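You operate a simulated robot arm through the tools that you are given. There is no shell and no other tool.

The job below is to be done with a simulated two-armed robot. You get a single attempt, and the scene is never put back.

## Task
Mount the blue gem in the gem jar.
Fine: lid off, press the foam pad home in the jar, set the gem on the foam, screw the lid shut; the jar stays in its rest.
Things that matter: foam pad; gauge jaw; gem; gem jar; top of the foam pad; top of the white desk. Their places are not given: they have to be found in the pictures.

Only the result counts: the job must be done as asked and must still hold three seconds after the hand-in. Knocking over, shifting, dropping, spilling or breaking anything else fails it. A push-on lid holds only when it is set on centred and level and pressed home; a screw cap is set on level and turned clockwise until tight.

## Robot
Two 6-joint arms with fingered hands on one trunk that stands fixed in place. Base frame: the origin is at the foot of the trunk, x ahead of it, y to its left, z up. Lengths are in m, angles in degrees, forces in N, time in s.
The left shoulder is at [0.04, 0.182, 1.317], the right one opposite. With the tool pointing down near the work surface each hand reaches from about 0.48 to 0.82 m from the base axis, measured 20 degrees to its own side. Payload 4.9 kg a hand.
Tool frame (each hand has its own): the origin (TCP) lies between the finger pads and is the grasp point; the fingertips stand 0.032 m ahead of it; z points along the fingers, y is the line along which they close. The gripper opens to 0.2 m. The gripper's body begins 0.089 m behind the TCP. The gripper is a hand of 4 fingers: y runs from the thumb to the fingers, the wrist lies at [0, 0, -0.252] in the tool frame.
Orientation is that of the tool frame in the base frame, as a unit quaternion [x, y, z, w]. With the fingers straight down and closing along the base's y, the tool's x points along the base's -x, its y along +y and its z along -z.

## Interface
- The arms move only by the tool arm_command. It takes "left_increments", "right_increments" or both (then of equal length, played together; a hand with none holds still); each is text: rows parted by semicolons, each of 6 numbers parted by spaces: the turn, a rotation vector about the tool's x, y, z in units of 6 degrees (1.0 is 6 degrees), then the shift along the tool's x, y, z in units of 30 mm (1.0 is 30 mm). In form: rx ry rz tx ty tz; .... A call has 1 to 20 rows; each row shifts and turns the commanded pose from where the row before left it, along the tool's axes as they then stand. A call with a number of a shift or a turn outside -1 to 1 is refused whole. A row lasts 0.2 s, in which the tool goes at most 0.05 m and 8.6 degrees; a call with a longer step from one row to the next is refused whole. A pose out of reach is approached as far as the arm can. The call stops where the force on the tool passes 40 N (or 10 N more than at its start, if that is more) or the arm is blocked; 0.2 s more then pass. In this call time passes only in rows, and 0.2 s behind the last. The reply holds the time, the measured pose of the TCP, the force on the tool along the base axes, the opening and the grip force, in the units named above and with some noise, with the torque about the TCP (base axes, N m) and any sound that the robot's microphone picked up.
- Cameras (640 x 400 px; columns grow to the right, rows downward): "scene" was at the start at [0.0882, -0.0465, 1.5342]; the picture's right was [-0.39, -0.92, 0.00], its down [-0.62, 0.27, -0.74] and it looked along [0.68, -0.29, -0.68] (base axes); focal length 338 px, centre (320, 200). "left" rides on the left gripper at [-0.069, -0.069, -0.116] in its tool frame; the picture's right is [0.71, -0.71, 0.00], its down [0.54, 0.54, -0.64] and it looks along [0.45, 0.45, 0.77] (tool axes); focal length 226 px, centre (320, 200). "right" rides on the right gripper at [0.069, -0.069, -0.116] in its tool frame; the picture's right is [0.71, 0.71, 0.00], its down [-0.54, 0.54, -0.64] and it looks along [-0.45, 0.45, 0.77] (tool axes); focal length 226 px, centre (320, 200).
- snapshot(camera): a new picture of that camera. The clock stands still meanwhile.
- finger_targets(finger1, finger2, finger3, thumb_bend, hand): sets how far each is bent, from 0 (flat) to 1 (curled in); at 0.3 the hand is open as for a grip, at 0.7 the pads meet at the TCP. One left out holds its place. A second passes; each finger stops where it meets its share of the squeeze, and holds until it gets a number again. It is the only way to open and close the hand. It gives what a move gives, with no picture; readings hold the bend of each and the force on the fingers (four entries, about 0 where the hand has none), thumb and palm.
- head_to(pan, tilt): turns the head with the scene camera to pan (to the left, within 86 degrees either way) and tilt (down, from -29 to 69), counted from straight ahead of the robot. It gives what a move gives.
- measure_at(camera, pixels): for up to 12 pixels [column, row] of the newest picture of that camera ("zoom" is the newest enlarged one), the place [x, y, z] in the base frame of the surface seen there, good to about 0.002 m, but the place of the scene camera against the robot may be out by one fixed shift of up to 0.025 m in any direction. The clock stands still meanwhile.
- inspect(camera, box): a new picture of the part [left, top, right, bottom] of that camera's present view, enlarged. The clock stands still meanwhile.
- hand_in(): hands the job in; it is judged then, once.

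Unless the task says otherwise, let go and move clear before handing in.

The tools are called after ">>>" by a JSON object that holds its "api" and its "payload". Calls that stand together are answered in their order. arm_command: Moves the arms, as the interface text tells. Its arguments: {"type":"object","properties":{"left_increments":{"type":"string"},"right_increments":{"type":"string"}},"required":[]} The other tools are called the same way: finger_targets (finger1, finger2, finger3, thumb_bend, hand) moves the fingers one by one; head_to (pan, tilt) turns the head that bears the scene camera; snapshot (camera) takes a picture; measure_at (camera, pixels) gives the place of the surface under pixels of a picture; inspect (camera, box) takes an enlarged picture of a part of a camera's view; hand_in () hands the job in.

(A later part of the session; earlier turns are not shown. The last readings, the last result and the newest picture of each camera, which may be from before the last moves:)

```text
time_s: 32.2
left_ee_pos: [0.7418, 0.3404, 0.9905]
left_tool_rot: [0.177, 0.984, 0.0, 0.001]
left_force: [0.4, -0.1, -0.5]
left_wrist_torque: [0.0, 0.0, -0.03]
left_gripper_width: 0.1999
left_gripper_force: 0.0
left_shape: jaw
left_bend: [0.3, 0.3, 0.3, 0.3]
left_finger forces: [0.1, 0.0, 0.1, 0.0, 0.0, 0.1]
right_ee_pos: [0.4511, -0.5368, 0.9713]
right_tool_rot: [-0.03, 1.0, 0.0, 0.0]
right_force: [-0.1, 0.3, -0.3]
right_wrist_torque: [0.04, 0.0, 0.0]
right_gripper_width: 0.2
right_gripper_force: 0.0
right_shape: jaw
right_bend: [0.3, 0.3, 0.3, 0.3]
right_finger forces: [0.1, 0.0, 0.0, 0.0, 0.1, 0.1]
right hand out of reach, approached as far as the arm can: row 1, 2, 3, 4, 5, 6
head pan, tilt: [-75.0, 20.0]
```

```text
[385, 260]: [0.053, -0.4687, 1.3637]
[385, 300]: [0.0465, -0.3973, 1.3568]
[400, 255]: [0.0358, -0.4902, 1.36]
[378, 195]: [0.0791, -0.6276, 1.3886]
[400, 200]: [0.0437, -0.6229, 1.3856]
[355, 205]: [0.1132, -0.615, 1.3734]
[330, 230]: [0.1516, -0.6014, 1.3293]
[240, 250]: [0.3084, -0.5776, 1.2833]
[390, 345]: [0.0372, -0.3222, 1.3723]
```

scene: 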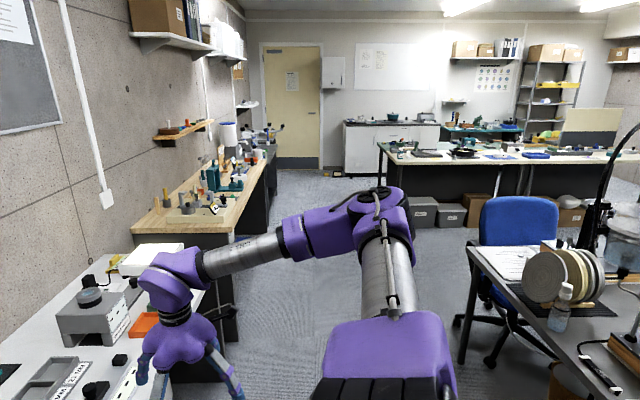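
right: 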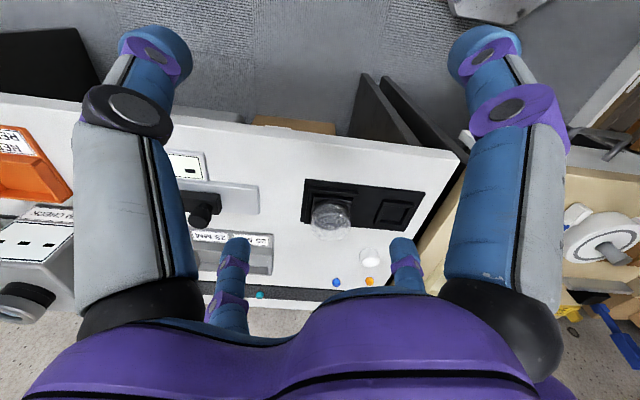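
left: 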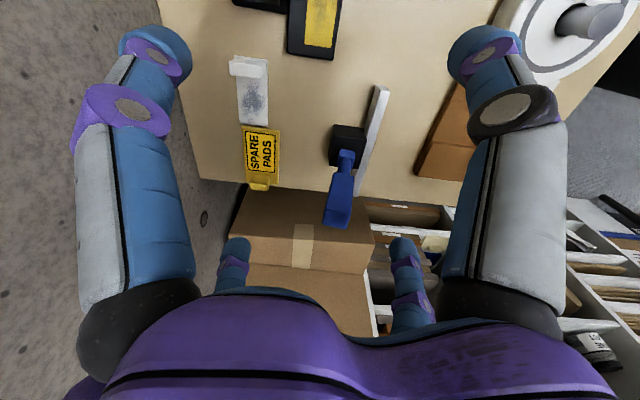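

The wrist slid along the surface but stayed just on the same side (upper arm still about 5° up). I'll go back up, press well into the surface, sweep down firmly and then come out low, all in one call so the command accumulates.

>>> {"api": "arm_command", "payload": {"right_increments": "0 0 0 -0.22 -0.1 -1; 0 0 0 -0.22 -0.1 -1; 0 0 0 -0.22 -0.1 -1; 0 0 0 -0.22 -0.1 -1; 0 0 0 -0.22 -0.1 -1; 0 0 0 -0.22 -0.1 -1; 0 0 0 0.83 -0.09 0.13; 0 0 0 0.83 -0.09 0.13; 0 0 0 0.83 -0.09 0.13; 0 0 0 0.83 -0.09 0.13; 0 0 0 0.07 0 0.93; 0 0 0 0.07 0 0.93; 0 0 0 0.07 0 0.93; 0 0 0 0.07 0 0.93; 0 0 0 0.07 0 0.93; 0 0 0 0.07 0 0.93; 0 0 0 -0.7 0.13 0.4; 0 0 0 -0.7 0.13 0.4; 0 0 0 -0.7 0.13 0.4; 0 0 0 -0.7 0.13 0.4"}}

>>> {"api": "snapshot", "payload": {"camera": "scene"}}

>>> {"api": "measure_at", "payload": {"camera": "scene", "pixels": [[385, 260], [385, 300], [378, 195], [400, 200], [355, 205], [330, 230], [240, 250], [390, 345]]}}

```text
time_s: 36.4
left_ee_pos: [0.742, 0.3409, 0.9917]
left_tool_rot: [0.177, 0.984, 0.0, 0.001]
left_force: [-0.3, -0.8, -0.7]
left_wrist_torque: [-0.03, 0.04, -0.05]
left_gripper_width: 0.1999
left_gripper_force: 0.0
left_shape: jaw
left_bend: [0.3, 0.3, 0.3, 0.3]
left_finger forces: [0.1, 0.0, 0.0, 0.1, 0.0, 0.0]
right_ee_pos: [0.4874, -0.5378, 0.944]
right_tool_rot: [-0.029, 1.0, 0.0, 0.002]
right_force: [-0.4, 1.3, 0.0]
right_wrist_torque: [-0.01, 0.0, 0.02]
right_gripper_width: 0.2
right_gripper_force: 0.1
right_shape: jaw
right_bend: [0.3, 0.3, 0.3, 0.3]
right_finger forces: [0.0, 0.0, 0.0, 0.0, 0.1, 0.0]
right hand out of reach, approached as far as the arm can: row 8, 9, 10, 11, 12, 13, 18, 19, 20
head pan, tilt: [-75.0, 20.0]
```

```text
taken
```

scene: 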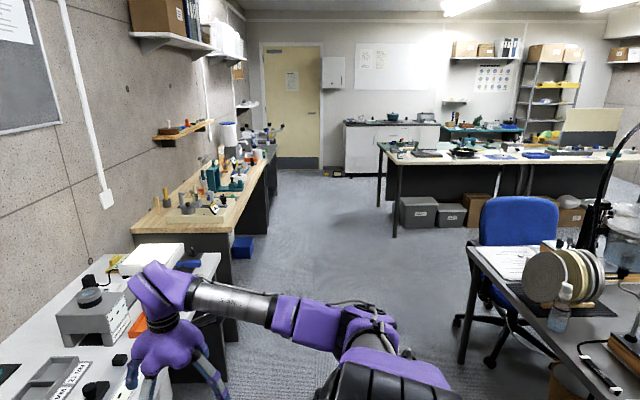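

```text
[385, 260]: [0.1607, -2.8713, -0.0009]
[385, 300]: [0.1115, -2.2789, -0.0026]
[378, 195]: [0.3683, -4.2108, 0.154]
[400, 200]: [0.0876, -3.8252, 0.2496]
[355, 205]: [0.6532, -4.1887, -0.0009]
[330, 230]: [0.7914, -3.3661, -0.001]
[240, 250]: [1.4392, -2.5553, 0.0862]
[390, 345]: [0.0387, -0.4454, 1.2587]
```

It worked: the elbow has dropped below the forearm (near (370,330)), so the arm is now in the other branch. I'll try moving inward past the old limit.

>>> {"api": "arm_command", "payload": {"right_increments": "0 0 0 -0.3 0.8 -0.3; 0 0 0 -0.3 0.8 -0.3; 0 0 0 -0.3 0.8 -0.3; 0 0 0 -0.3 0.8 -0.3; 0 0 0 -0.3 0.8 -0.3; 0 0 0 -0.3 0.8 -0.3"}}

>>> {"api": "snapshot", "payload": {"camera": "scene"}}

```text
time_s: 37.8
left_ee_pos: [0.7407, 0.3404, 0.9926]
left_tool_rot: [0.177, 0.984, 0.0, 0.0]
left_force: [0.0, 0.1, -0.4]
left_wrist_torque: [-0.02, 0.02, 0.0]
left_gripper_width: 0.2
left_gripper_force: 0.1
left_shape: jaw
left_bend: [0.3, 0.3, 0.3, 0.3]
left_finger forces: [0.0, 0.0, 0.0, 0.1, 0.1, 0.0]
right_ee_pos: [0.4416, -0.4385, 1.0044]
right_tool_rot: [-0.029, 1.0, 0.002, 0.001]
right_force: [0.4, 1.1, -0.9]
right_wrist_torque: [0.03, -0.01, 0.01]
right_gripper_width: 0.1999
right_gripper_force: 0.1
right_shape: jaw
right_bend: [0.3, 0.3, 0.3, 0.3]
right_finger forces: [0.0, 0.0, 0.0, 0.0, 0.0, 0.0]
right hand out of reach, approached as far as the arm can: row 1, 2, 3, 4, 5, 6
head pan, tilt: [-75.0, 20.0]
```

```text
taken
```

scene: 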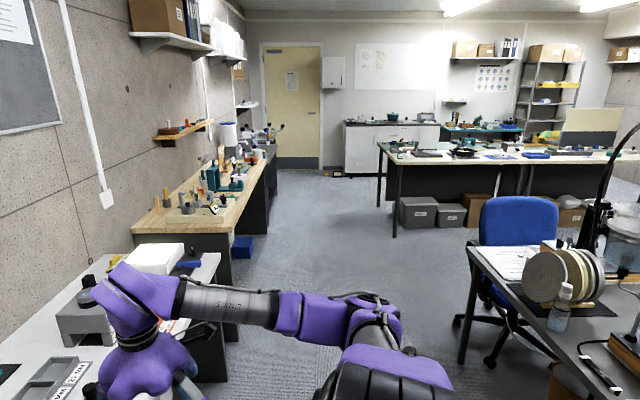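

The hand went to (0.442,-0.439,1.004) instead of forward, so a different joint now limits it. I'll measure the new arm posture.

>>> {"api": "measure_at", "payload": {"camera": "scene", "pixels": [[210, 303], [260, 308], [300, 315], [340, 320], [375, 305], [370, 335], [400, 335], [400, 365], [350, 380], [130, 300], [150, 340], [385, 290]]}}

>>> {"api": "head_to", "payload": {"pan": -65, "tilt": 45}}

>>> {"api": "snapshot", "payload": {"camera": "scene"}}

```text
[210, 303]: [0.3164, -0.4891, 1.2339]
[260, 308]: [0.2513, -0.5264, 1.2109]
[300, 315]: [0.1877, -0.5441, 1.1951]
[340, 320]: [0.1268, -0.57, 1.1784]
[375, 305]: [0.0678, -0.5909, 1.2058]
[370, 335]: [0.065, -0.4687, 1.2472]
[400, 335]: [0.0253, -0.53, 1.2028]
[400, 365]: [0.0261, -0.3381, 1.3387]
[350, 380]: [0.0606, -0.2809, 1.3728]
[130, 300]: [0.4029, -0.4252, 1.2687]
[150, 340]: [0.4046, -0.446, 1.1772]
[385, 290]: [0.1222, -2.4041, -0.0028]
```

```text
time_s: 38.7
left_ee_pos: [0.7418, 0.3399, 0.9907]
left_tool_rot: [0.177, 0.984, 0.0, 0.001]
left_force: [-0.4, 0.0, 0.1]
left_wrist_torque: [0.0, -0.02, 0.0]
left_gripper_width: 0.1999
left_gripper_force: 0.0
left_shape: jaw
left_bend: [0.3, 0.3, 0.3, 0.3]
left_finger forces: [0.0, 0.1, 0.1, 0.0, 0.1, 0.0]
right_ee_pos: [0.4417, -0.4389, 1.0045]
right_tool_rot: [-0.03, 1.0, 0.002, 0.002]
right_force: [0.3, -1.1, 0.1]
right_wrist_torque: [-0.03, 0.02, -0.03]
right_gripper_width: 0.1999
right_gripper_force: 0.1
right_shape: jaw
right_bend: [0.3, 0.3, 0.3, 0.3]
right_finger forces: [0.0, 0.1, 0.0, 0.1, 0.1, 0.0]
head pan, tilt: [-65.0, 45.0]
```

```text
taken
```

scene: 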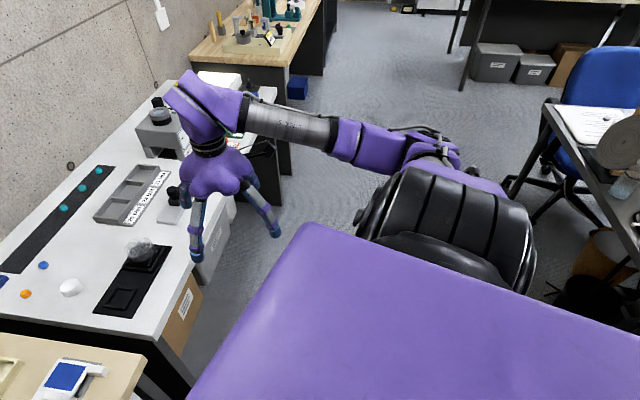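

The upper arm points right and down with the forearm rising about 15°, so the wrist bend is about 105° with the tool plumb, which is probably its limit. I'll tilt the fingers forward 30° about the wrist and stretch the arm out ahead.

>>> {"api": "arm_command", "payload": {"right_increments": "0 -1 0 -0.88 0 0; 0 -1 0 -0.88 0 0; 0 -1 0 -0.88 0 0; 0 -1 0 -0.88 0 0; 0 -1 0 -0.88 0 0; 0 0 0 -0.9 0.35 0.24; 0 0 0 -0.9 0.35 0.24; 0 0 0 -0.9 0.35 0.24; 0 0 0 -0.9 0.35 0.24; 0 0 0 -0.9 0.35 0.24; 0 0 0 -0.9 0.35 0.24"}}

>>> {"api": "snapshot", "payload": {"camera": "scene"}}

```text
time_s: 41.1
left_ee_pos: [0.7424, 0.3415, 0.9916]
left_tool_rot: [0.177, 0.984, 0.001, 0.002]
left_force: [0.0, -0.4, -0.3]
left_wrist_torque: [-0.01, 0.0, -0.01]
left_gripper_width: 0.2
left_gripper_force: 0.0
left_shape: jaw
left_bend: [0.3, 0.3, 0.3, 0.3]
left_finger forces: [0.1, 0.0, 0.0, 0.0, 0.1, 0.0]
right_ee_pos: [0.6082, -0.4486, 1.0637]
right_tool_rot: [-0.029, 0.965, 0.009, 0.261]
right_force: [0.1, -0.6, 0.0]
right_wrist_torque: [-0.03, 0.01, 0.0]
right_gripper_width: 0.1999
right_gripper_force: 0.0
right_shape: jaw
right_bend: [0.3, 0.3, 0.3, 0.3]
right_finger forces: [0.0, 0.0, 0.0, 0.0, 0.1, 0.0]
right hand out of reach, approached as far as the arm can: row 6, 7, 8, 9, 10, 11
head pan, tilt: [-65.0, 45.0]
```

```text
taken
```

scene: 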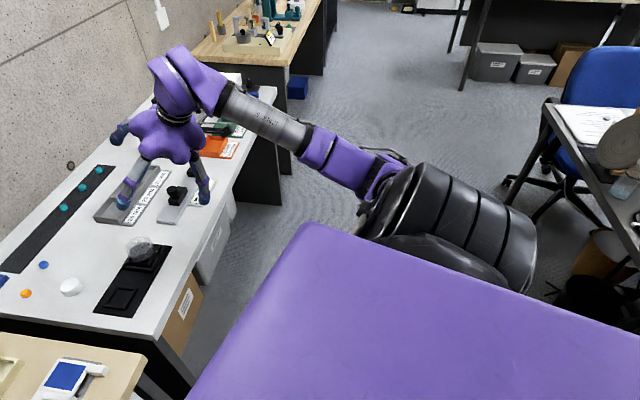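

Still limited, with the forearm rising more steeply now. I'll measure the forearm direction again to see whether the wrist bend is the thing at its limit.

>>> {"api": "measure_at", "payload": {"camera": "scene", "pixels": [[240, 105], [265, 122], [290, 137], [320, 150], [350, 168], [380, 180], [195, 75], [170, 90], [178, 120], [400, 175]]}}

```text
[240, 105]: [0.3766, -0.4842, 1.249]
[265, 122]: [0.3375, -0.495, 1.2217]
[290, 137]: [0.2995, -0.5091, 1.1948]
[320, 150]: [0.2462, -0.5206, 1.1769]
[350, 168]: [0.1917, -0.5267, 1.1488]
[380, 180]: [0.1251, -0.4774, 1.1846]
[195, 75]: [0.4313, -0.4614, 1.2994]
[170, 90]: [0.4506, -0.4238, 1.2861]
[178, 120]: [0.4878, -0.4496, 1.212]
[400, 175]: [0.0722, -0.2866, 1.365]
```

The estimated joint angles suggest the forearm roll (joint 4) ended near its negative stop after the branch switch, so I want to flip the wrist. First I'll swing the hand up almost into line with the forearm, keeping the wrist point fixed.

>>> {"api": "arm_command", "payload": {"right_increments": "-0.203 -0.948 0 -0.83 0.178 -0.043; -0.203 -0.948 0 -0.83 0.178 -0.043; -0.203 -0.948 0 -0.83 0.178 -0.043; -0.203 -0.948 0 -0.83 0.178 -0.043; -0.203 -0.948 0 -0.83 0.178 -0.043; -0.203 -0.948 0 -0.83 0.178 -0.043; -0.203 -0.948 0 -0.83 0.178 -0.043; -0.203 -0.948 0 -0.83 0.178 -0.043; -0.203 -0.948 0 -0.83 0.178 -0.043; -0.203 -0.948 0 -0.83 0.178 -0.043; -0.203 -0.948 0 -0.83 0.178 -0.043"}}

>>> {"api": "head_to", "payload": {"pan": -60, "tilt": 30}}

>>> {"api": "snapshot", "payload": {"camera": "scene"}}

```text
time_s: 43.5
left_ee_pos: [0.7421, 0.3416, 0.9904]
left_tool_rot: [0.177, 0.984, 0.001, 0.001]
left_force: [0.5, -0.3, -0.5]
left_wrist_torque: [0.0, 0.01, 0.0]
left_gripper_width: 0.2001
left_gripper_force: 0.0
left_shape: jaw
left_bend: [0.3, 0.3, 0.3, 0.3]
left_finger forces: [0.0, 0.0, 0.0, 0.0, 0.0, 0.0]
right_ee_pos: [0.7261, -0.3947, 1.298]
right_tool_rot: [-0.049, 0.683, 0.13, 0.717]
right_force: [0.1, -0.7, -0.4]
right_wrist_torque: [0.02, 0.0, 0.01]
right_gripper_width: 0.2
right_gripper_force: 0.1
right_shape: jaw
right_bend: [0.3, 0.3, 0.3, 0.3]
right_finger forces: [0.1, 0.0, 0.1, 0.0, 0.0, 0.1]
head pan, tilt: [-65.0, 45.0]
```

```text
time_s: 44.2
left_ee_pos: [0.7417, 0.3405, 0.9911]
left_tool_rot: [0.176, 0.984, 0.0, 0.001]
left_force: [-0.2, 0.7, -0.8]
left_wrist_torque: [0.02, 0.02, 0.03]
left_gripper_width: 0.2
left_gripper_force: 0.1
left_shape: jaw
left_bend: [0.3, 0.3, 0.3, 0.3]
left_finger forces: [0.0, 0.0, 0.1, 0.1, 0.1, 0.0]
right_ee_pos: [0.7264, -0.3943, 1.297]
right_tool_rot: [-0.049, 0.684, 0.129, 0.716]
right_force: [0.5, -0.1, -0.5]
right_wrist_torque: [-0.01, 0.03, 0.0]
right_gripper_width: 0.1997
right_gripper_force: 0.0
right_shape: jaw
right_bend: [0.3, 0.3, 0.3, 0.3]
right_finger forces: [0.0, 0.0, 0.0, 0.0, 0.0, 0.0]
head pan, tilt: [-60.0, 30.0]
```

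```text
taken
```

scene: 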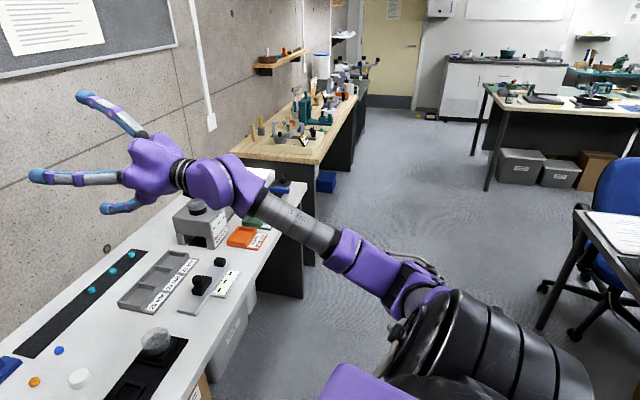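

The hand now lies about 30° off the forearm's line with the wrist point still at (0.483,-0.457,1.281), and no limit was reported. I'll roll the hand about the forearm axis by half a turn, in the direction away from the stop.

>>> {"api": "arm_command", "payload": {"right_increments": "-0.496 0.105 0.862 0.073 0.44 -0.012; -0.496 0.105 0.862 0.073 0.44 -0.012; -0.496 0.105 0.862 0.073 0.44 -0.012; -0.496 0.105 0.862 0.073 0.44 -0.012; -0.496 0.105 0.862 0.073 0.44 -0.012; -0.496 0.105 0.862 0.073 0.44 -0.012; -0.496 0.105 0.862 0.073 0.44 -0.012; -0.496 0.105 0.862 0.073 0.44 -0.012; -0.496 0.105 0.862 0.073 0.44 -0.012; -0.496 0.105 0.862 0.073 0.44 -0.012; -0.496 0.105 0.862 0.073 0.44 -0.012; -0.496 0.105 0.862 0.073 0.44 -0.012; -0.496 0.105 0.862 0.073 0.44 -0.012; -0.496 0.105 0.862 0.073 0.44 -0.012; -0.496 0.105 0.862 0.073 0.44 -0.012"}}

>>> {"api": "snapshot", "payload": {"camera": "scene"}}

```text
time_s: 47.4
left_ee_pos: [0.7409, 0.3412, 0.9912]
left_tool_rot: [0.177, 0.984, 0.0, 0.001]
left_force: [1.2, -0.3, -0.2]
left_wrist_torque: [0.01, 0.0, -0.03]
left_gripper_width: 0.2001
left_gripper_force: 0.0
left_shape: jaw
left_bend: [0.3, 0.3, 0.3, 0.3]
left_finger forces: [0.0, 0.0, 0.1, 0.1, 0.0, 0.1]
right_ee_pos: [0.6237, -0.2775, 1.3896]
right_tool_rot: [0.121, 0.522, 0.764, 0.36]
right_force: [0.0, -0.1, 0.1]
right_wrist_torque: [0.02, 0.01, 0.0]
right_gripper_width: 0.1996
right_gripper_force: 0.0
right_shape: jaw
right_bend: [0.3, 0.3, 0.3, 0.3]
right_finger forces: [0.0, 0.1, 0.1, 0.0, 0.0, 0.0]
head pan, tilt: [-60.0, 30.0]
```

```text
taken
```

scene: 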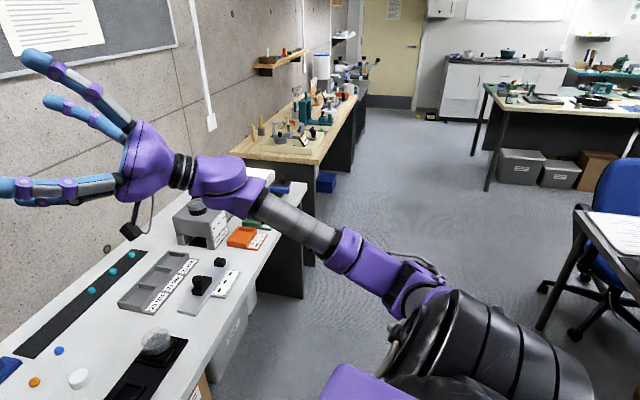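

The half-way roll went through cleanly with the wrist point unmoved. I'll complete the other 90°.

>>> {"api": "arm_command", "payload": {"right_increments": "-0.496 0.105 0.862 0.073 0.44 -0.012; -0.496 0.105 0.862 0.073 0.44 -0.012; -0.496 0.105 0.862 0.073 0.44 -0.012; -0.496 0.105 0.862 0.073 0.44 -0.012; -0.496 0.105 0.862 0.073 0.44 -0.012; -0.496 0.105 0.862 0.073 0.44 -0.012; -0.496 0.105 0.862 0.073 0.44 -0.012; -0.496 0.105 0.862 0.073 0.44 -0.012; -0.496 0.105 0.862 0.073 0.44 -0.012; -0.496 0.105 0.862 0.073 0.44 -0.012; -0.496 0.105 0.862 0.073 0.44 -0.012; -0.496 0.105 0.862 0.073 0.44 -0.012; -0.496 0.105 0.862 0.073 0.44 -0.012; -0.496 0.105 0.862 0.073 0.44 -0.012; -0.496 0.105 0.862 0.073 0.44 -0.012"}}

```text
time_s: 50.6
left_ee_pos: [0.7419, 0.3409, 0.9905]
left_tool_rot: [0.176, 0.984, 0.0, 0.001]
left_force: [0.9, -0.4, 0.2]
left_wrist_torque: [0.0, 0.0, 0.05]
left_gripper_width: 0.2001
left_gripper_force: 0.1
left_shape: jaw
left_bend: [0.3, 0.3, 0.3, 0.3]
left_finger forces: [0.0, 0.1, 0.0, 0.0, 0.0, 0.0]
right_ee_pos: [0.5815, -0.4081, 1.5073]
right_tool_rot: [0.22, 0.052, 0.952, -0.207]
right_force: [-0.6, 1.2, 0.6]
right_wrist_torque: [0.02, 0.0, -0.04]
right_gripper_width: 0.2
right_gripper_force: 0.0
right_shape: jaw
right_bend: [0.3, 0.3, 0.3, 0.3]
right_finger forces: [0.0, 0.2, 0.1, 0.0, 0.0, 0.0]
head pan, tilt: [-60.0, 30.0]
```

The wrist point is still at (0.481,-0.456,1.281) and the hand lies 30° above the forearm's line. Now I'll swing it down through that line, which completes the wrist flip.

>>> {"api": "arm_command", "payload": {"right_increments": "-0.2 -0.975 0 -0.857 0.176 -0.046; -0.2 -0.975 0 -0.857 0.176 -0.046; -0.2 -0.975 0 -0.857 0.176 -0.046; -0.2 -0.975 0 -0.857 0.176 -0.046; -0.2 -0.975 0 -0.857 0.176 -0.046; -0.2 -0.975 0 -0.857 0.176 -0.046; -0.2 -0.975 0 -0.857 0.176 -0.046; -0.2 -0.975 0 -0.857 0.176 -0.046; -0.2 -0.975 0 -0.857 0.176 -0.046; -0.2 -0.975 0 -0.857 0.176 -0.046; -0.2 -0.975 0 -0.857 0.176 -0.046; -0.2 -0.975 0 -0.857 0.176 -0.046; -0.2 -0.975 0 -0.857 0.176 -0.046; -0.2 -0.975 0 -0.857 0.176 -0.046; -0.2 -0.975 0 -0.857 0.176 -0.046"}}

>>> {"api": "snapshot", "payload": {"camera": "scene"}}

```text
time_s: 53.8
left_ee_pos: [0.7418, 0.3407, 0.9907]
left_tool_rot: [0.178, 0.984, 0.0, 0.001]
left_force: [-1.1, 0.2, -0.1]
left_wrist_torque: [0.0, -0.01, -0.01]
left_gripper_width: 0.2001
left_gripper_force: 0.0
left_shape: jaw
left_bend: [0.3, 0.3, 0.3, 0.3]
left_finger forces: [0.0, 0.1, 0.0, 0.0, 0.1, 0.0]
right_ee_pos: [0.6882, -0.4202, 1.1666]
right_tool_rot: [0.842, 0.047, 0.531, -0.079]
right_force: [-0.6, -0.5, -0.4]
right_wrist_torque: [0.01, -0.02, -0.03]
right_gripper_width: 0.1999
right_gripper_force: 0.1
right_shape: jaw
right_bend: [0.3, 0.3, 0.3, 0.3]
right_finger forces: [0.1, 0.0, 0.0, 0.0, 0.0, 0.0]
right hand out of reach, approached as far as the arm can: row 6, 7, 8, 9, 10, 13, 14, 15
head pan, tilt: [-60.0, 30.0]
```

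```text
taken
```

scene: 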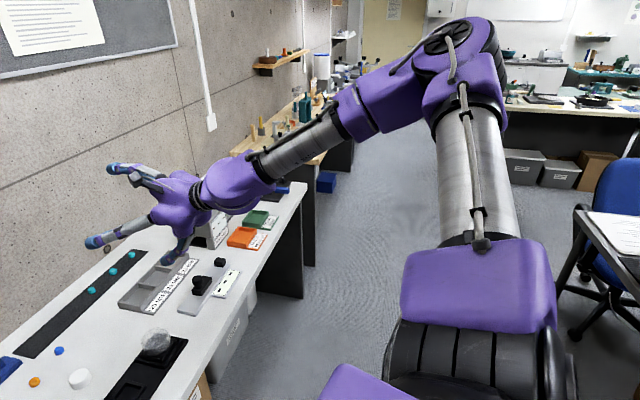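

The arm jumped back: the elbow is high again (disc at (455,40)), though the hand is now turned with the thumb to the left, meaning the wrist has flipped. I'll test whether the hand can swing further down in this posture.

>>> {"api": "arm_command", "payload": {"right_increments": "0 -1 0 -0.88 0 -0.046; 0 -1 0 -0.88 0 -0.046; 0 -1 0 -0.88 0 -0.046; 0 -1 0 -0.88 0 -0.046"}}

>>> {"api": "snapshot", "payload": {"camera": "scene"}}

```text
time_s: 54.8
left_ee_pos: [0.7415, 0.3392, 0.991]
left_tool_rot: [0.178, 0.984, 0.0, 0.0]
left_force: [0.5, 0.3, 0.3]
left_wrist_torque: [0.04, 0.01, 0.0]
left_gripper_width: 0.2
left_gripper_force: 0.2
left_shape: jaw
left_bend: [0.3, 0.3, 0.3, 0.3]
left_finger forces: [0.0, 0.1, 0.0, 0.0, 0.0, 0.0]
right_ee_pos: [0.6766, -0.4066, 1.0711]
right_tool_rot: [0.926, 0.064, 0.363, -0.079]
right_force: [-0.2, -0.5, 0.0]
right_wrist_torque: [0.01, 0.01, 0.01]
right_gripper_width: 0.1999
right_gripper_force: 0.1
right_shape: jaw
right_bend: [0.3, 0.3, 0.3, 0.3]
right_finger forces: [0.0, 0.0, 0.0, 0.1, 0.0, 0.1]
right hand out of reach, approached as far as the arm can: row 1, 2, 3, 4
head pan, tilt: [-60.0, 30.0]
```

```text
taken
```

scene: 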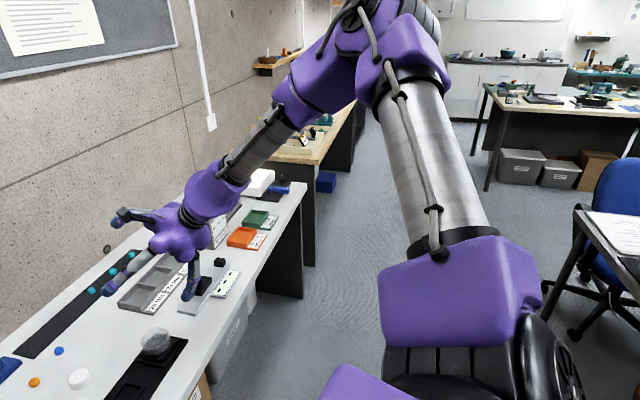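

The wrist limit pushed the arm deeper into the folded branch. With the wrist now flipped, I'll repeat the pass to the other branch: up and out, press in, sweep down, exit low.

>>> {"api": "arm_command", "payload": {"right_increments": "0 0 0 0.45 0.45 -0.78; 0 0 0 0.45 0.45 -0.78; 0 0 0 0.45 0.45 -0.78; 0 0 0 0.45 0.45 -0.78; 0 0 0 0.45 0.45 -0.78; 0 0 0 0.45 0.45 -0.78; 0 0 0 -0.7 0 -0.48; 0 0 0 -0.7 0 -0.48; 0 0 0 -0.7 0 -0.48; 0 0 0 -0.7 0 -0.48; 0 0 0 -0.69 0.08 0.63; 0 0 0 -0.69 0.08 0.63; 0 0 0 -0.69 0.08 0.63; 0 0 0 -0.69 0.08 0.63; 0 0 0 -0.69 0.08 0.63; 0 0 0 -0.69 0.08 0.63; 0 0 0 -0.69 0.08 0.63; 0 0 0 0.24 0.03 0.78; 0 0 0 0.24 0.03 0.78; 0 0 0 0.24 0.03 0.78"}}

>>> {"api": "snapshot", "payload": {"camera": "scene"}}

```text
time_s: 59.0
left_ee_pos: [0.7409, 0.3407, 0.992]
left_tool_rot: [0.177, 0.984, 0.0, 0.0]
left_force: [-0.5, -0.5, 0.4]
left_wrist_torque: [0.02, -0.01, -0.01]
left_gripper_width: 0.1998
left_gripper_force: 0.0
left_shape: jaw
left_bend: [0.3, 0.3, 0.3, 0.3]
left_finger forces: [0.1, 0.0, 0.0, 0.1, 0.1, 0.1]
right_ee_pos: [0.674, -0.4824, 0.983]
right_tool_rot: [0.934, 0.063, 0.344, -0.068]
right_force: [0.1, -0.1, -0.2]
right_wrist_torque: [0.02, -0.02, -0.02]
right_gripper_width: 0.2
right_gripper_force: 0.1
right_shape: jaw
right_bend: [0.3, 0.3, 0.3, 0.3]
right_finger forces: [0.1, 0.1, 0.0, 0.0, 0.0, 0.0]
right hand out of reach, approached as far as the arm can: row 8, 9, 10, 11, 12, 13, 15
head pan, tilt: [-60.0, 30.0]
```

```text
taken
```

scene: 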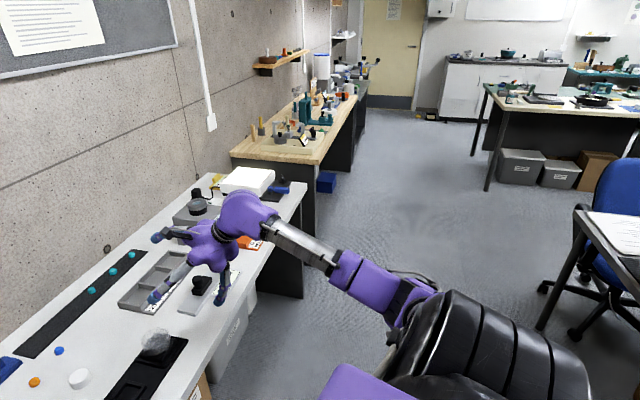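

It's back in the low-elbow branch, now with the flipped wrist, and the last rows weren't limited. I'll move inward and forward.

>>> {"api": "arm_command", "payload": {"right_increments": "0 0 0 0.68 -0.49 0.3; 0 0 0 0.68 -0.49 0.3; 0 0 0 0.68 -0.49 0.3; 0 0 0 0.68 -0.49 0.3; 0 0 0 0.68 -0.49 0.3; 0 0 0 0.68 -0.49 0.3; 0 0 0 0.68 -0.49 0.3; 0 0 0 0.68 -0.49 0.3; 0 0 0 0.68 -0.49 0.3; 0 0 0 0.68 -0.49 0.3"}}

>>> {"api": "snapshot", "payload": {"camera": "scene"}}

```text
time_s: 61.2
left_ee_pos: [0.7417, 0.3404, 0.9916]
left_tool_rot: [0.177, 0.984, 0.0, 0.001]
left_force: [0.4, -1.0, 0.7]
left_wrist_torque: [0.02, 0.01, -0.01]
left_gripper_width: 0.1998
left_gripper_force: 0.1
left_shape: jaw
left_bend: [0.3, 0.3, 0.3, 0.3]
left_finger forces: [0.0, 0.0, 0.1, 0.0, 0.1, 0.1]
right_ee_pos: [0.8606, -0.3079, 1.0614]
right_tool_rot: [0.934, 0.062, 0.345, -0.068]
right_force: [0.8, 0.0, 0.0]
right_wrist_torque: [0.0, 0.02, 0.0]
right_gripper_width: 0.2
right_gripper_force: 0.0
right_shape: jaw
right_bend: [0.3, 0.3, 0.3, 0.3]
right_finger forces: [0.1, 0.0, 0.0, 0.0, 0.1, 0.1]
head pan, tilt: [-60.0, 30.0]
```

```text
taken
```

scene: 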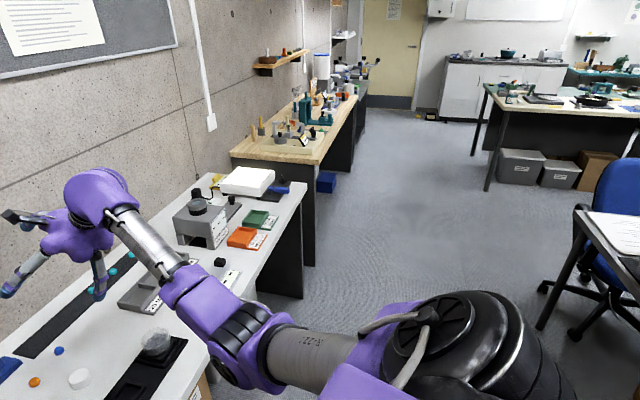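

No limits this time: the arm is in a posture like the left arm's, with the hand at (0.861,-0.308,1.061). Now I'll lower a little and bring the tool to plumb near the jar, well above it.

>>> {"api": "arm_command", "payload": {"right_increments": "0 0 0 -0.51 0.07 0.59; 0 0 0 -0.51 0.07 0.59; 0 0 0 -0.51 0.07 0.59; 0 -1 0 -0.88 0 -0.046; 0 -1 0 -0.88 0 -0.046; 0 -1 0 -0.88 0 -0.046; 0 -1 0 -0.88 0 -0.046; 0 -1 0 -0.88 0 -0.046; 0 -1 0 -0.88 0 -0.046; 0 -0.8 0 -0.7 0 -0.03"}}

>>> {"api": "head_to", "payload": {"pan": -30, "tilt": 45}}

>>> {"api": "snapshot", "payload": {"camera": "scene"}}

>>> {"api": "snapshot", "payload": {"camera": "right"}}

```text
time_s: 63.4
left_ee_pos: [0.7414, 0.3397, 0.9917]
left_tool_rot: [0.177, 0.984, -0.001, 0.001]
left_force: [-0.1, 0.2, -0.8]
left_wrist_torque: [-0.02, 0.0, 0.01]
left_gripper_width: 0.2
left_gripper_force: 0.1
left_shape: jaw
left_bend: [0.3, 0.3, 0.3, 0.3]
left_finger forces: [0.1, 0.0, 0.0, 0.0, 0.0, 0.0]
right_ee_pos: [0.6966, -0.3309, 0.9288]
right_tool_rot: [0.996, 0.081, -0.004, -0.041]
right_force: [0.6, -0.1, -0.9]
right_wrist_torque: [-0.03, 0.05, 0.02]
right_gripper_width: 0.2001
right_gripper_force: 0.2
right_shape: jaw
right_bend: [0.3, 0.3, 0.3, 0.3]
right_finger forces: [0.1, 0.1, 0.1, 0.1, 0.1, 0.1]
head pan, tilt: [-60.0, 30.0]
```

```text
time_s: 64.4
left_ee_pos: [0.7418, 0.3406, 0.9901]
left_tool_rot: [0.177, 0.984, 0.0, 0.001]
left_force: [-0.7, 0.1, -0.4]
left_wrist_torque: [-0.01, -0.03, 0.01]
left_gripper_width: 0.1997
left_gripper_force: 0.1
left_shape: jaw
left_bend: [0.3, 0.3, 0.3, 0.3]
left_finger forces: [0.0, 0.1, 0.0, 0.0, 0.0, 0.0]
right_ee_pos: [0.697, -0.33, 0.9298]
right_tool_rot: [0.996, 0.083, -0.003, -0.042]
right_force: [0.4, 0.1, 0.6]
right_wrist_torque: [-0.02, -0.01, 0.0]
right_gripper_width: 0.2001
right_gripper_force: 0.0
right_shape: jaw
right_bend: [0.3, 0.3, 0.3, 0.3]
right_finger forces: [0.1, 0.0, 0.0, 0.1, 0.1, 0.0]
head pan, tilt: [-30.0, 45.0]
```

```text
taken
```

scene: 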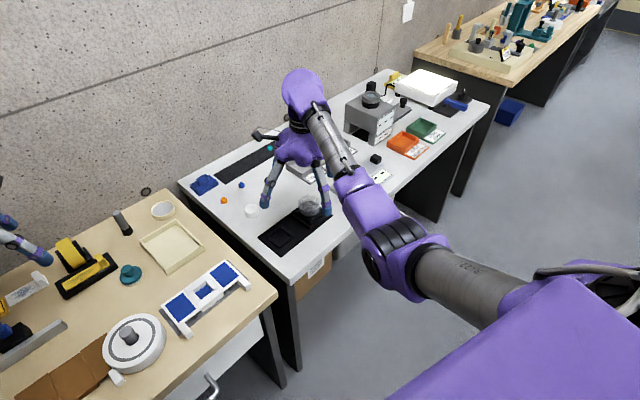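

```text
taken
```

right: 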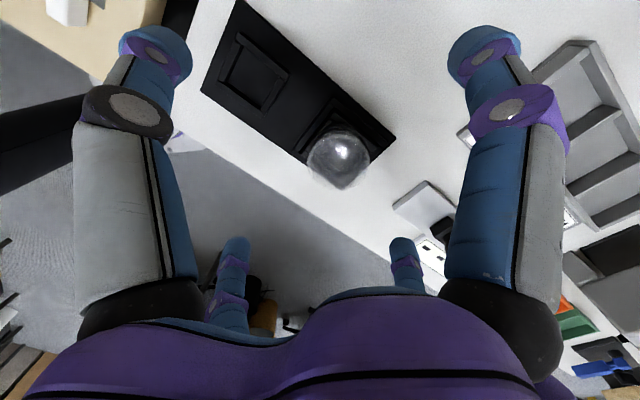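

The tool is now nearly plumb above the jar at (0.697,-0.330,0.930) with no reach warning. I'll level it exactly and look closely at the jar in the right-hand view near (340,155).

>>> {"api": "arm_command", "payload": {"right_increments": "-0.78 0.13 0 0 0 0"}}

>>> {"api": "snapshot", "payload": {"camera": "right"}}

>>> {"api": "inspect", "payload": {"camera": "right", "box": [190, 60, 430, 210]}}

>>> {"api": "inspect", "payload": {"camera": "scene", "box": [180, 120, 400, 270]}}

```text
time_s: 64.8
left_ee_pos: [0.7416, 0.3402, 0.9908]
left_tool_rot: [0.177, 0.984, 0.001, 0.001]
left_force: [0.4, 0.7, 0.5]
left_wrist_torque: [0.02, -0.01, 0.01]
left_gripper_width: 0.1999
left_gripper_force: 0.1
left_shape: jaw
left_bend: [0.3, 0.3, 0.3, 0.3]
left_finger forces: [0.0, 0.1, 0.0, 0.1, 0.0, 0.1]
right_ee_pos: [0.6973, -0.3309, 0.9296]
right_tool_rot: [0.997, 0.081, 0.008, -0.002]
right_force: [-0.1, 0.3, -0.3]
right_wrist_torque: [0.02, 0.02, 0.02]
right_gripper_width: 0.2001
right_gripper_force: 0.0
right_shape: jaw
right_bend: [0.3, 0.3, 0.3, 0.3]
right_finger forces: [0.1, 0.0, 0.1, 0.1, 0.1, 0.1]
head pan, tilt: [-30.0, 45.0]
```

```text
taken
```

right: 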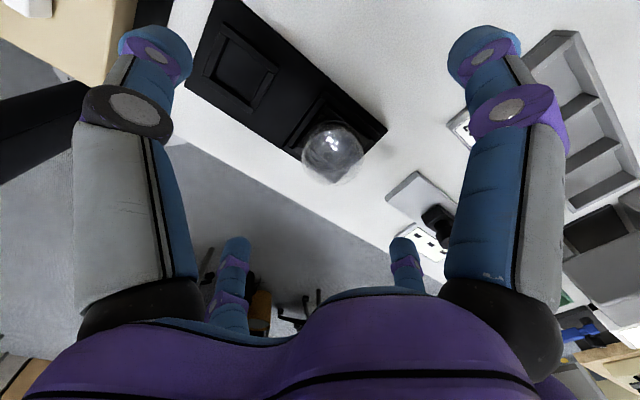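

```text
2.67 times, centred on (310, 135) of right
```

zoom: 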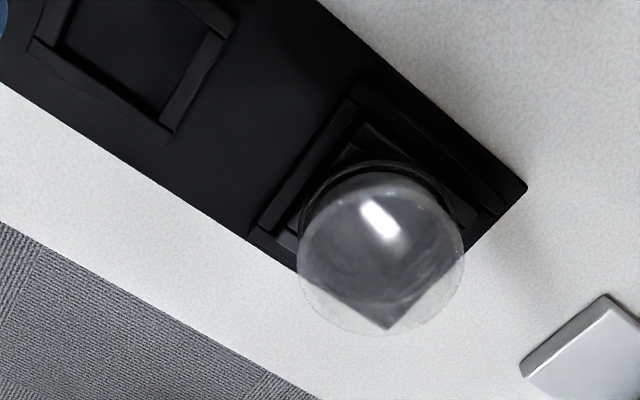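

```text
2.67 times, centred on (290, 195) of scene
```

zoom: 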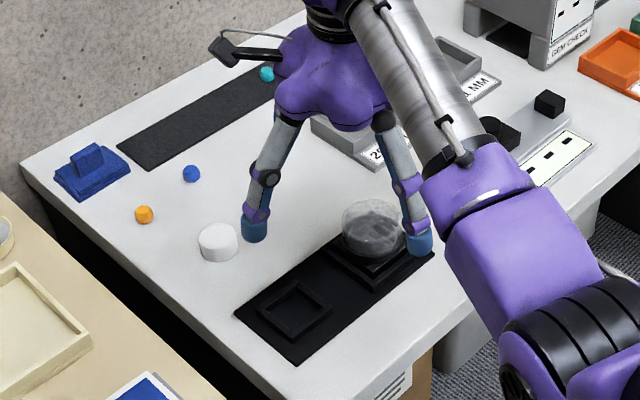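

The jar is a dark base with a clear domed lid, seen in the zoom around (382,245). I'll re-inspect it from the right hand and measure points on the lid, base and second rest.

>>> {"api": "inspect", "payload": {"camera": "right", "box": [270, 95, 390, 195]}}

>>> {"api": "measure_at", "payload": {"camera": "zoom", "pixels": [[330, 300], [330, 250], [180, 270], [470, 310], [300, 440], [330, 180], [250, 190], [420, 210], [320, 350], [240, 300], [410, 300], [330, 215]]}}

```text
4.00 times, centred on (330, 145) of right
```

zoom: 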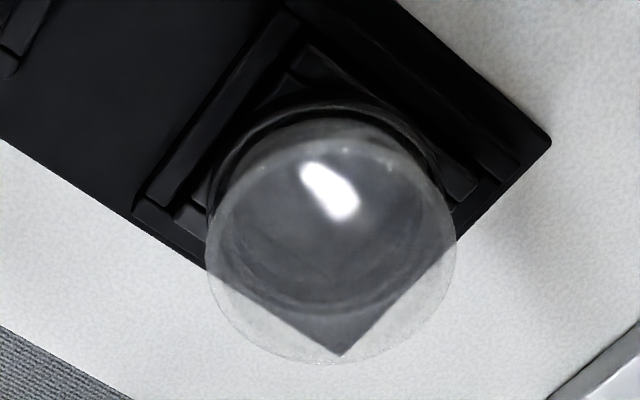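

```text
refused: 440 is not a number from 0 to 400
```

>>> {"api": "measure_at", "payload": {"camera": "zoom", "pixels": [[330, 250], [330, 215], [207, 262], [456, 265], [330, 360], [330, 145], [250, 200], [320, 105], [332, 120], [150, 190], [335, 310], [300, 60]]}}

```text
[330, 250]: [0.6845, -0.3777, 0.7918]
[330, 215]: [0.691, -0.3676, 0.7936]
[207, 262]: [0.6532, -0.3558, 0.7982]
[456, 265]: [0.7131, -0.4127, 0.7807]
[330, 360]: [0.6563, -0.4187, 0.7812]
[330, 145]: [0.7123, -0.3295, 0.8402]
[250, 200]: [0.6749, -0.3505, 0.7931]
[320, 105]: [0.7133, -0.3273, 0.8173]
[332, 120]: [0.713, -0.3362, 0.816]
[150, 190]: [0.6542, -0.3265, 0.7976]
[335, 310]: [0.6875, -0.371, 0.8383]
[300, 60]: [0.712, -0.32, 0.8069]
```

I make the lid's top to be at about z 0.840, centred near (0.6955,-0.3567), diameter about 0.064, with a dark ring whose top is at 0.816. I'll zoom in from the scene camera to see where lid and base part.

>>> {"api": "inspect", "payload": {"camera": "scene", "box": [285, 185, 335, 230]}}

>>> {"api": "measure_at", "payload": {"camera": "zoom", "pixels": [[300, 200], [300, 250], [300, 300], [300, 340], [300, 370], [200, 250], [400, 250], [300, 120], [220, 330], [380, 330]]}}

```text
8.89 times, centred on (310, 208) of scene
```

zoom: 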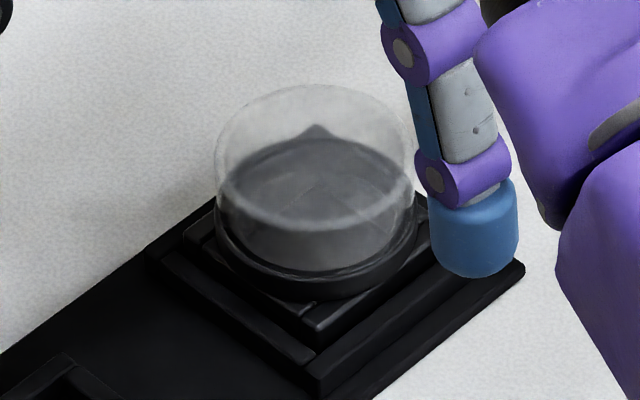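

```text
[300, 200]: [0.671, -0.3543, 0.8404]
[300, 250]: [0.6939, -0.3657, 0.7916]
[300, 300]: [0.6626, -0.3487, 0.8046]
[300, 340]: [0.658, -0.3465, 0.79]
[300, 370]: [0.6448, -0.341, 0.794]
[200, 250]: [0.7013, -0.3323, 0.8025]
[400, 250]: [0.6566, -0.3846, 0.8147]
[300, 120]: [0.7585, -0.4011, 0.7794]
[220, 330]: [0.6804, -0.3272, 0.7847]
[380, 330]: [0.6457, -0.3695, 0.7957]
```

The dark base ends at about z 0.812–0.816, and the glass lid above it runs up to 0.840. The hand's four digits seem to sit crosswise around the tool axis. I'll try a partial closing here, in the air, and look at the shape.

>>> {"api": "finger_targets", "payload": {"hand": "right", "finger1": 0.5, "finger2": 0.5, "finger3": 0.5, "thumb_bend": 0.5}}

>>> {"api": "snapshot", "payload": {"camera": "right"}}

>>> {"api": "inspect", "payload": {"camera": "scene", "box": [220, 60, 420, 260]}}

```text
time_s: 65.8
left_ee_pos: [0.7413, 0.3401, 0.9899]
left_tool_rot: [0.176, 0.984, 0.0, 0.0]
left_force: [0.0, 0.2, -0.5]
left_wrist_torque: [0.0, 0.0, -0.01]
left_gripper_width: 0.2
left_gripper_force: 0.0
left_shape: jaw
left_bend: [0.3, 0.3, 0.3, 0.3]
left_finger forces: [0.1, 0.0, 0.0, 0.0, 0.0, 0.0]
right_ee_pos: [0.6965, -0.3306, 0.929]
right_tool_rot: [0.997, 0.081, 0.007, -0.002]
right_force: [0.3, 0.0, 0.3]
right_wrist_torque: [-0.02, 0.01, -0.01]
right_gripper_width: 0.0699
right_gripper_force: 0.0
right_shape: fingers
right_bend: [0.5, 0.5, 0.5, 0.5]
right_finger forces: [0.1, 0.1, 0.1, 0.0, 0.0, 0.0]
head pan, tilt: [-30.0, 45.0]
```

```text
taken
```

right: 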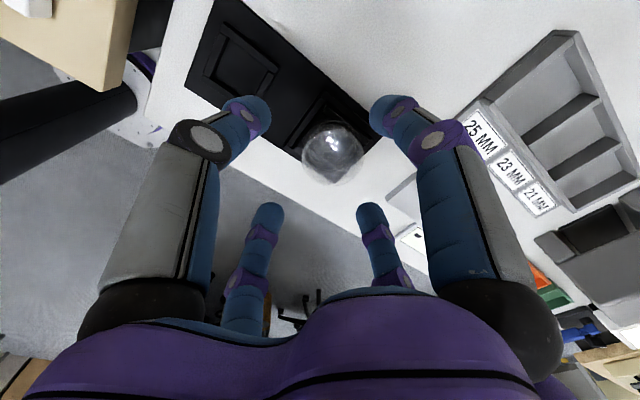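

```text
2.00 times, centred on (320, 160) of scene
```

zoom: 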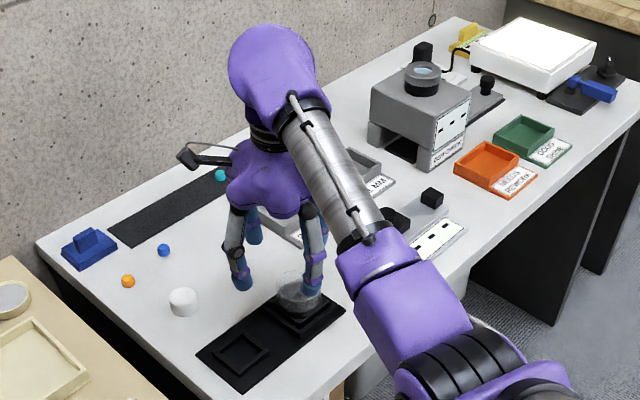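

At bend 0.5 the opening reads 0.070 m, just over the lid's width. I'll measure the fingertips to know their heights and spread relative to the TCP.

>>> {"api": "measure_at", "payload": {"camera": "right", "pixels": [[258, 105], [245, 120], [383, 105], [395, 120], [266, 210], [262, 230], [371, 210], [378, 230], [330, 150], [320, 180], [305, 60], [230, 60]]}}

>>> {"api": "inspect", "payload": {"camera": "scene", "box": [270, 170, 350, 230]}}

```text
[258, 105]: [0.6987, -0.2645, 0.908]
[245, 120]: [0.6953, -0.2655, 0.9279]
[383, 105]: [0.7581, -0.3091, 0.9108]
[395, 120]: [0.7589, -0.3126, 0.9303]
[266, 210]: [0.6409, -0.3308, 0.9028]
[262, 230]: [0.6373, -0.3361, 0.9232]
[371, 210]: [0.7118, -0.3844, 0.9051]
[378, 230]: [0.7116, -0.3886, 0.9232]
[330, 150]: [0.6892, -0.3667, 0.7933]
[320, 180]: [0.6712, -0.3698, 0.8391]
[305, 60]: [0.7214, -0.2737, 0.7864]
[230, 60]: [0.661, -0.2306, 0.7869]
```

```text
6.67 times, centred on (310, 200) of scene
```

zoom: 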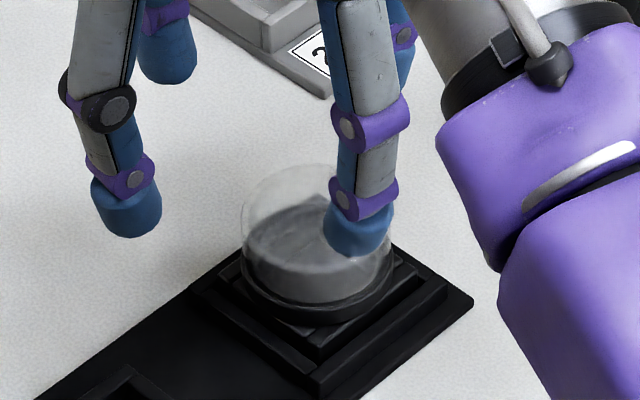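

The four tips sit about 0.03 m below the TCP and well spread. I'll level the last degree and move over the lid centre at TCP z 0.90, then check the gaps.

>>> {"api": "arm_command", "payload": {"right_increments": "-0.05 -0.15 0 -0.09 0.43 0.49; 0 0 0 -0.08 0.42 0.48"}}

>>> {"api": "snapshot", "payload": {"camera": "right"}}

>>> {"api": "inspect", "payload": {"camera": "right", "box": [220, 70, 420, 230]}}

>>> {"api": "inspect", "payload": {"camera": "scene", "box": [270, 170, 350, 230]}}

```text
time_s: 66.4
left_ee_pos: [0.7418, 0.3399, 0.9919]
left_tool_rot: [0.177, 0.984, -0.001, 0.0]
left_force: [0.1, 0.6, 0.3]
left_wrist_torque: [0.03, 0.01, -0.01]
left_gripper_width: 0.1997
left_gripper_force: 0.0
left_shape: jaw
left_bend: [0.3, 0.3, 0.3, 0.3]
left_finger forces: [0.0, 0.0, 0.1, 0.0, 0.1, 0.0]
right_ee_pos: [0.6968, -0.3569, 0.9008]
right_tool_rot: [0.997, 0.081, 0.0, 0.002]
right_force: [0.1, -0.1, -0.1]
right_wrist_torque: [-0.02, -0.03, 0.03]
right_gripper_width: 0.0697
right_gripper_force: 0.0
right_shape: fingers
right_bend: [0.5, 0.5, 0.5, 0.5]
right_finger forces: [0.0, 0.0, 0.0, 0.1, 0.0, 0.1]
head pan, tilt: [-30.0, 45.0]
```

```text
taken
```

right: 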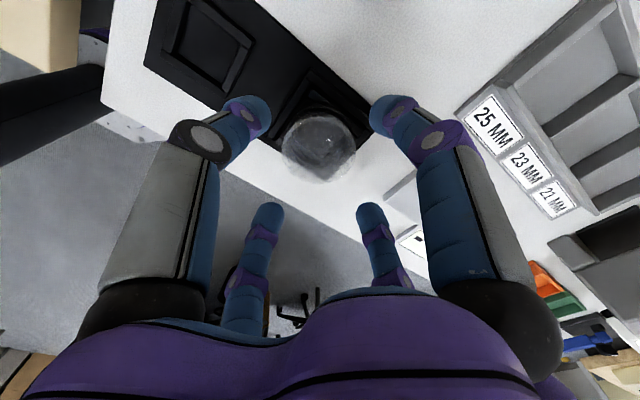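

```text
2.50 times, centred on (320, 150) of right
```

zoom: 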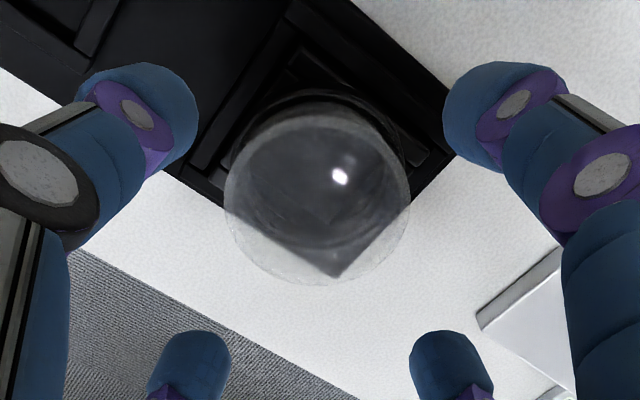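

```text
6.67 times, centred on (310, 200) of scene
```

zoom: 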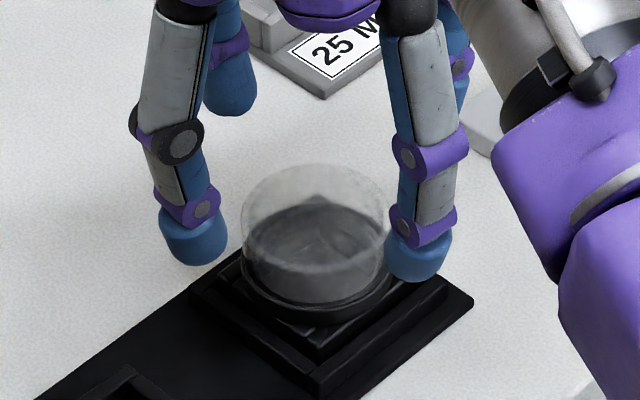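

In the zoom the lid spans columns 227–410 and the fingertips' inner edges are at 200 and 442, so it is centred sideways. My depth estimate agrees to 2 mm. I'll open to 0.45, then lower so the tips reach about z 0.819, just above the dark ring.

>>> {"api": "finger_targets", "payload": {"hand": "right", "finger1": 0.45, "finger2": 0.45, "finger3": 0.45, "thumb_bend": 0.45}}

>>> {"api": "arm_command", "payload": {"right_increments": "0 0 0 0 -0.03 0.55; 0 0 0 0 0 0.55; 0 0 0 0 0 0.53"}}

>>> {"api": "snapshot", "payload": {"camera": "right"}}

>>> {"api": "inspect", "payload": {"camera": "scene", "box": [270, 170, 350, 230]}}

```text
time_s: 67.4
left_ee_pos: [0.7415, 0.3409, 0.9914]
left_tool_rot: [0.177, 0.984, 0.0, 0.001]
left_force: [-0.2, -0.3, 0.0]
left_wrist_torque: [0.03, 0.0, -0.02]
left_gripper_width: 0.1996
left_gripper_force: 0.1
left_shape: jaw
left_bend: [0.3, 0.3, 0.3, 0.3]
left_finger forces: [0.0, 0.1, 0.0, 0.0, 0.0, 0.1]
right_ee_pos: [0.6951, -0.3564, 0.9007]
right_tool_rot: [0.997, 0.081, 0.001, 0.002]
right_force: [-0.1, 0.2, 0.2]
right_wrist_torque: [-0.03, 0.0, 0.04]
right_gripper_width: 0.087
right_gripper_force: 0.0
right_shape: fingers
right_bend: [0.45, 0.45, 0.45, 0.45]
right_finger forces: [0.1, 0.0, 0.0, 0.0, 0.0, 0.0]
head pan, tilt: [-30.0, 45.0]
```

```text
time_s: 68.2
left_ee_pos: [0.7412, 0.3408, 0.9903]
left_tool_rot: [0.177, 0.984, 0.0, 0.001]
left_force: [0.0, -0.3, 0.4]
left_wrist_torque: [-0.03, 0.03, 0.02]
left_gripper_width: 0.1998
left_gripper_force: 0.0
left_shape: jaw
left_bend: [0.3, 0.3, 0.3, 0.3]
left_finger forces: [0.1, 0.0, 0.0, 0.0, 0.1, 0.0]
right_ee_pos: [0.6961, -0.3558, 0.8514]
right_tool_rot: [0.997, 0.081, 0.0, 0.002]
right_force: [0.3, 0.3, 0.7]
right_wrist_torque: [-0.01, 0.01, 0.01]
right_gripper_width: 0.0869
right_gripper_force: 0.0
right_shape: fingers
right_bend: [0.45, 0.45, 0.45, 0.45]
right_finger forces: [0.0, 0.1, 0.0, 0.0, 0.1, 0.0]
head pan, tilt: [-30.0, 45.0]
```

```text
taken
```

right: 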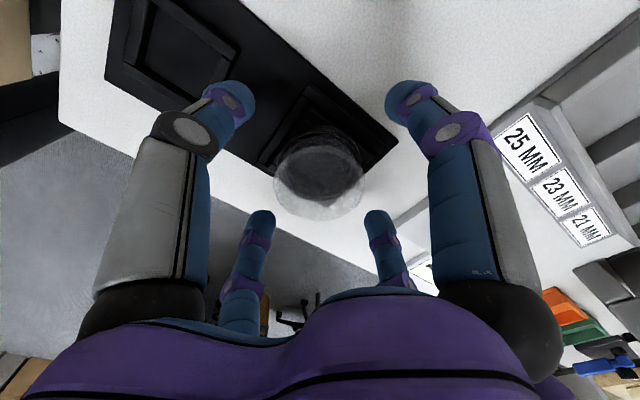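

```text
6.67 times, centred on (310, 200) of scene
```

zoom: 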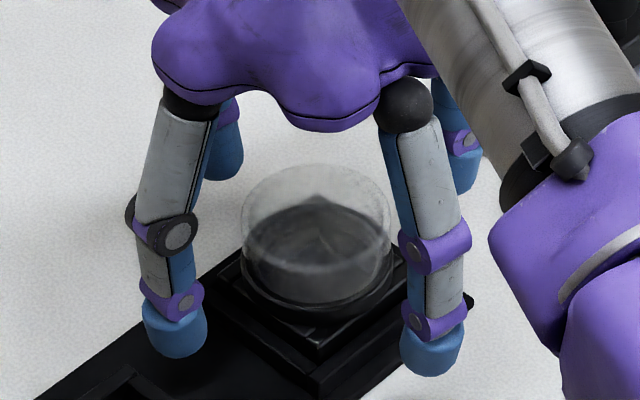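

>>> {"api": "measure_at", "payload": {"camera": "right", "pixels": [[238, 92], [400, 92], [262, 214], [376, 214], [318, 215], [318, 205], [350, 200], [285, 195], [310, 140], [335, 140]]}}

>>> {"api": "inspect", "payload": {"camera": "right", "box": [200, 70, 440, 250]}}

```text
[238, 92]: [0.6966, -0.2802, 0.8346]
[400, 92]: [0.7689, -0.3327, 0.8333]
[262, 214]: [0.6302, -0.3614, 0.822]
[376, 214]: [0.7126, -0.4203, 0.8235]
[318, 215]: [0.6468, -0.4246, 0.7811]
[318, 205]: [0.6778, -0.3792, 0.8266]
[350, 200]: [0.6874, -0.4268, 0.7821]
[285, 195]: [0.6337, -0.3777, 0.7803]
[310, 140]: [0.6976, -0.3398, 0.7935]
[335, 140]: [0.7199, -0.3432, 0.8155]
```

```text
2.22 times, centred on (320, 160) of right
```

zoom: 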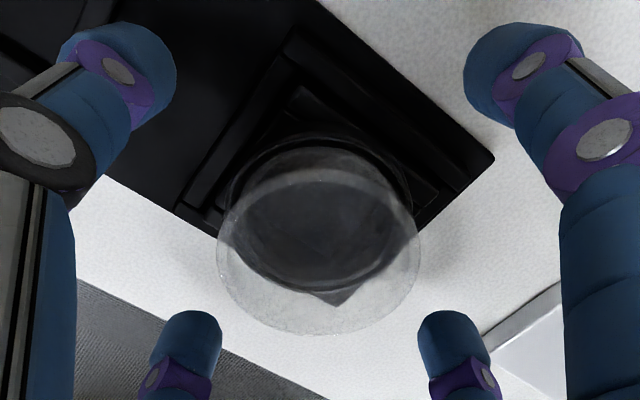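

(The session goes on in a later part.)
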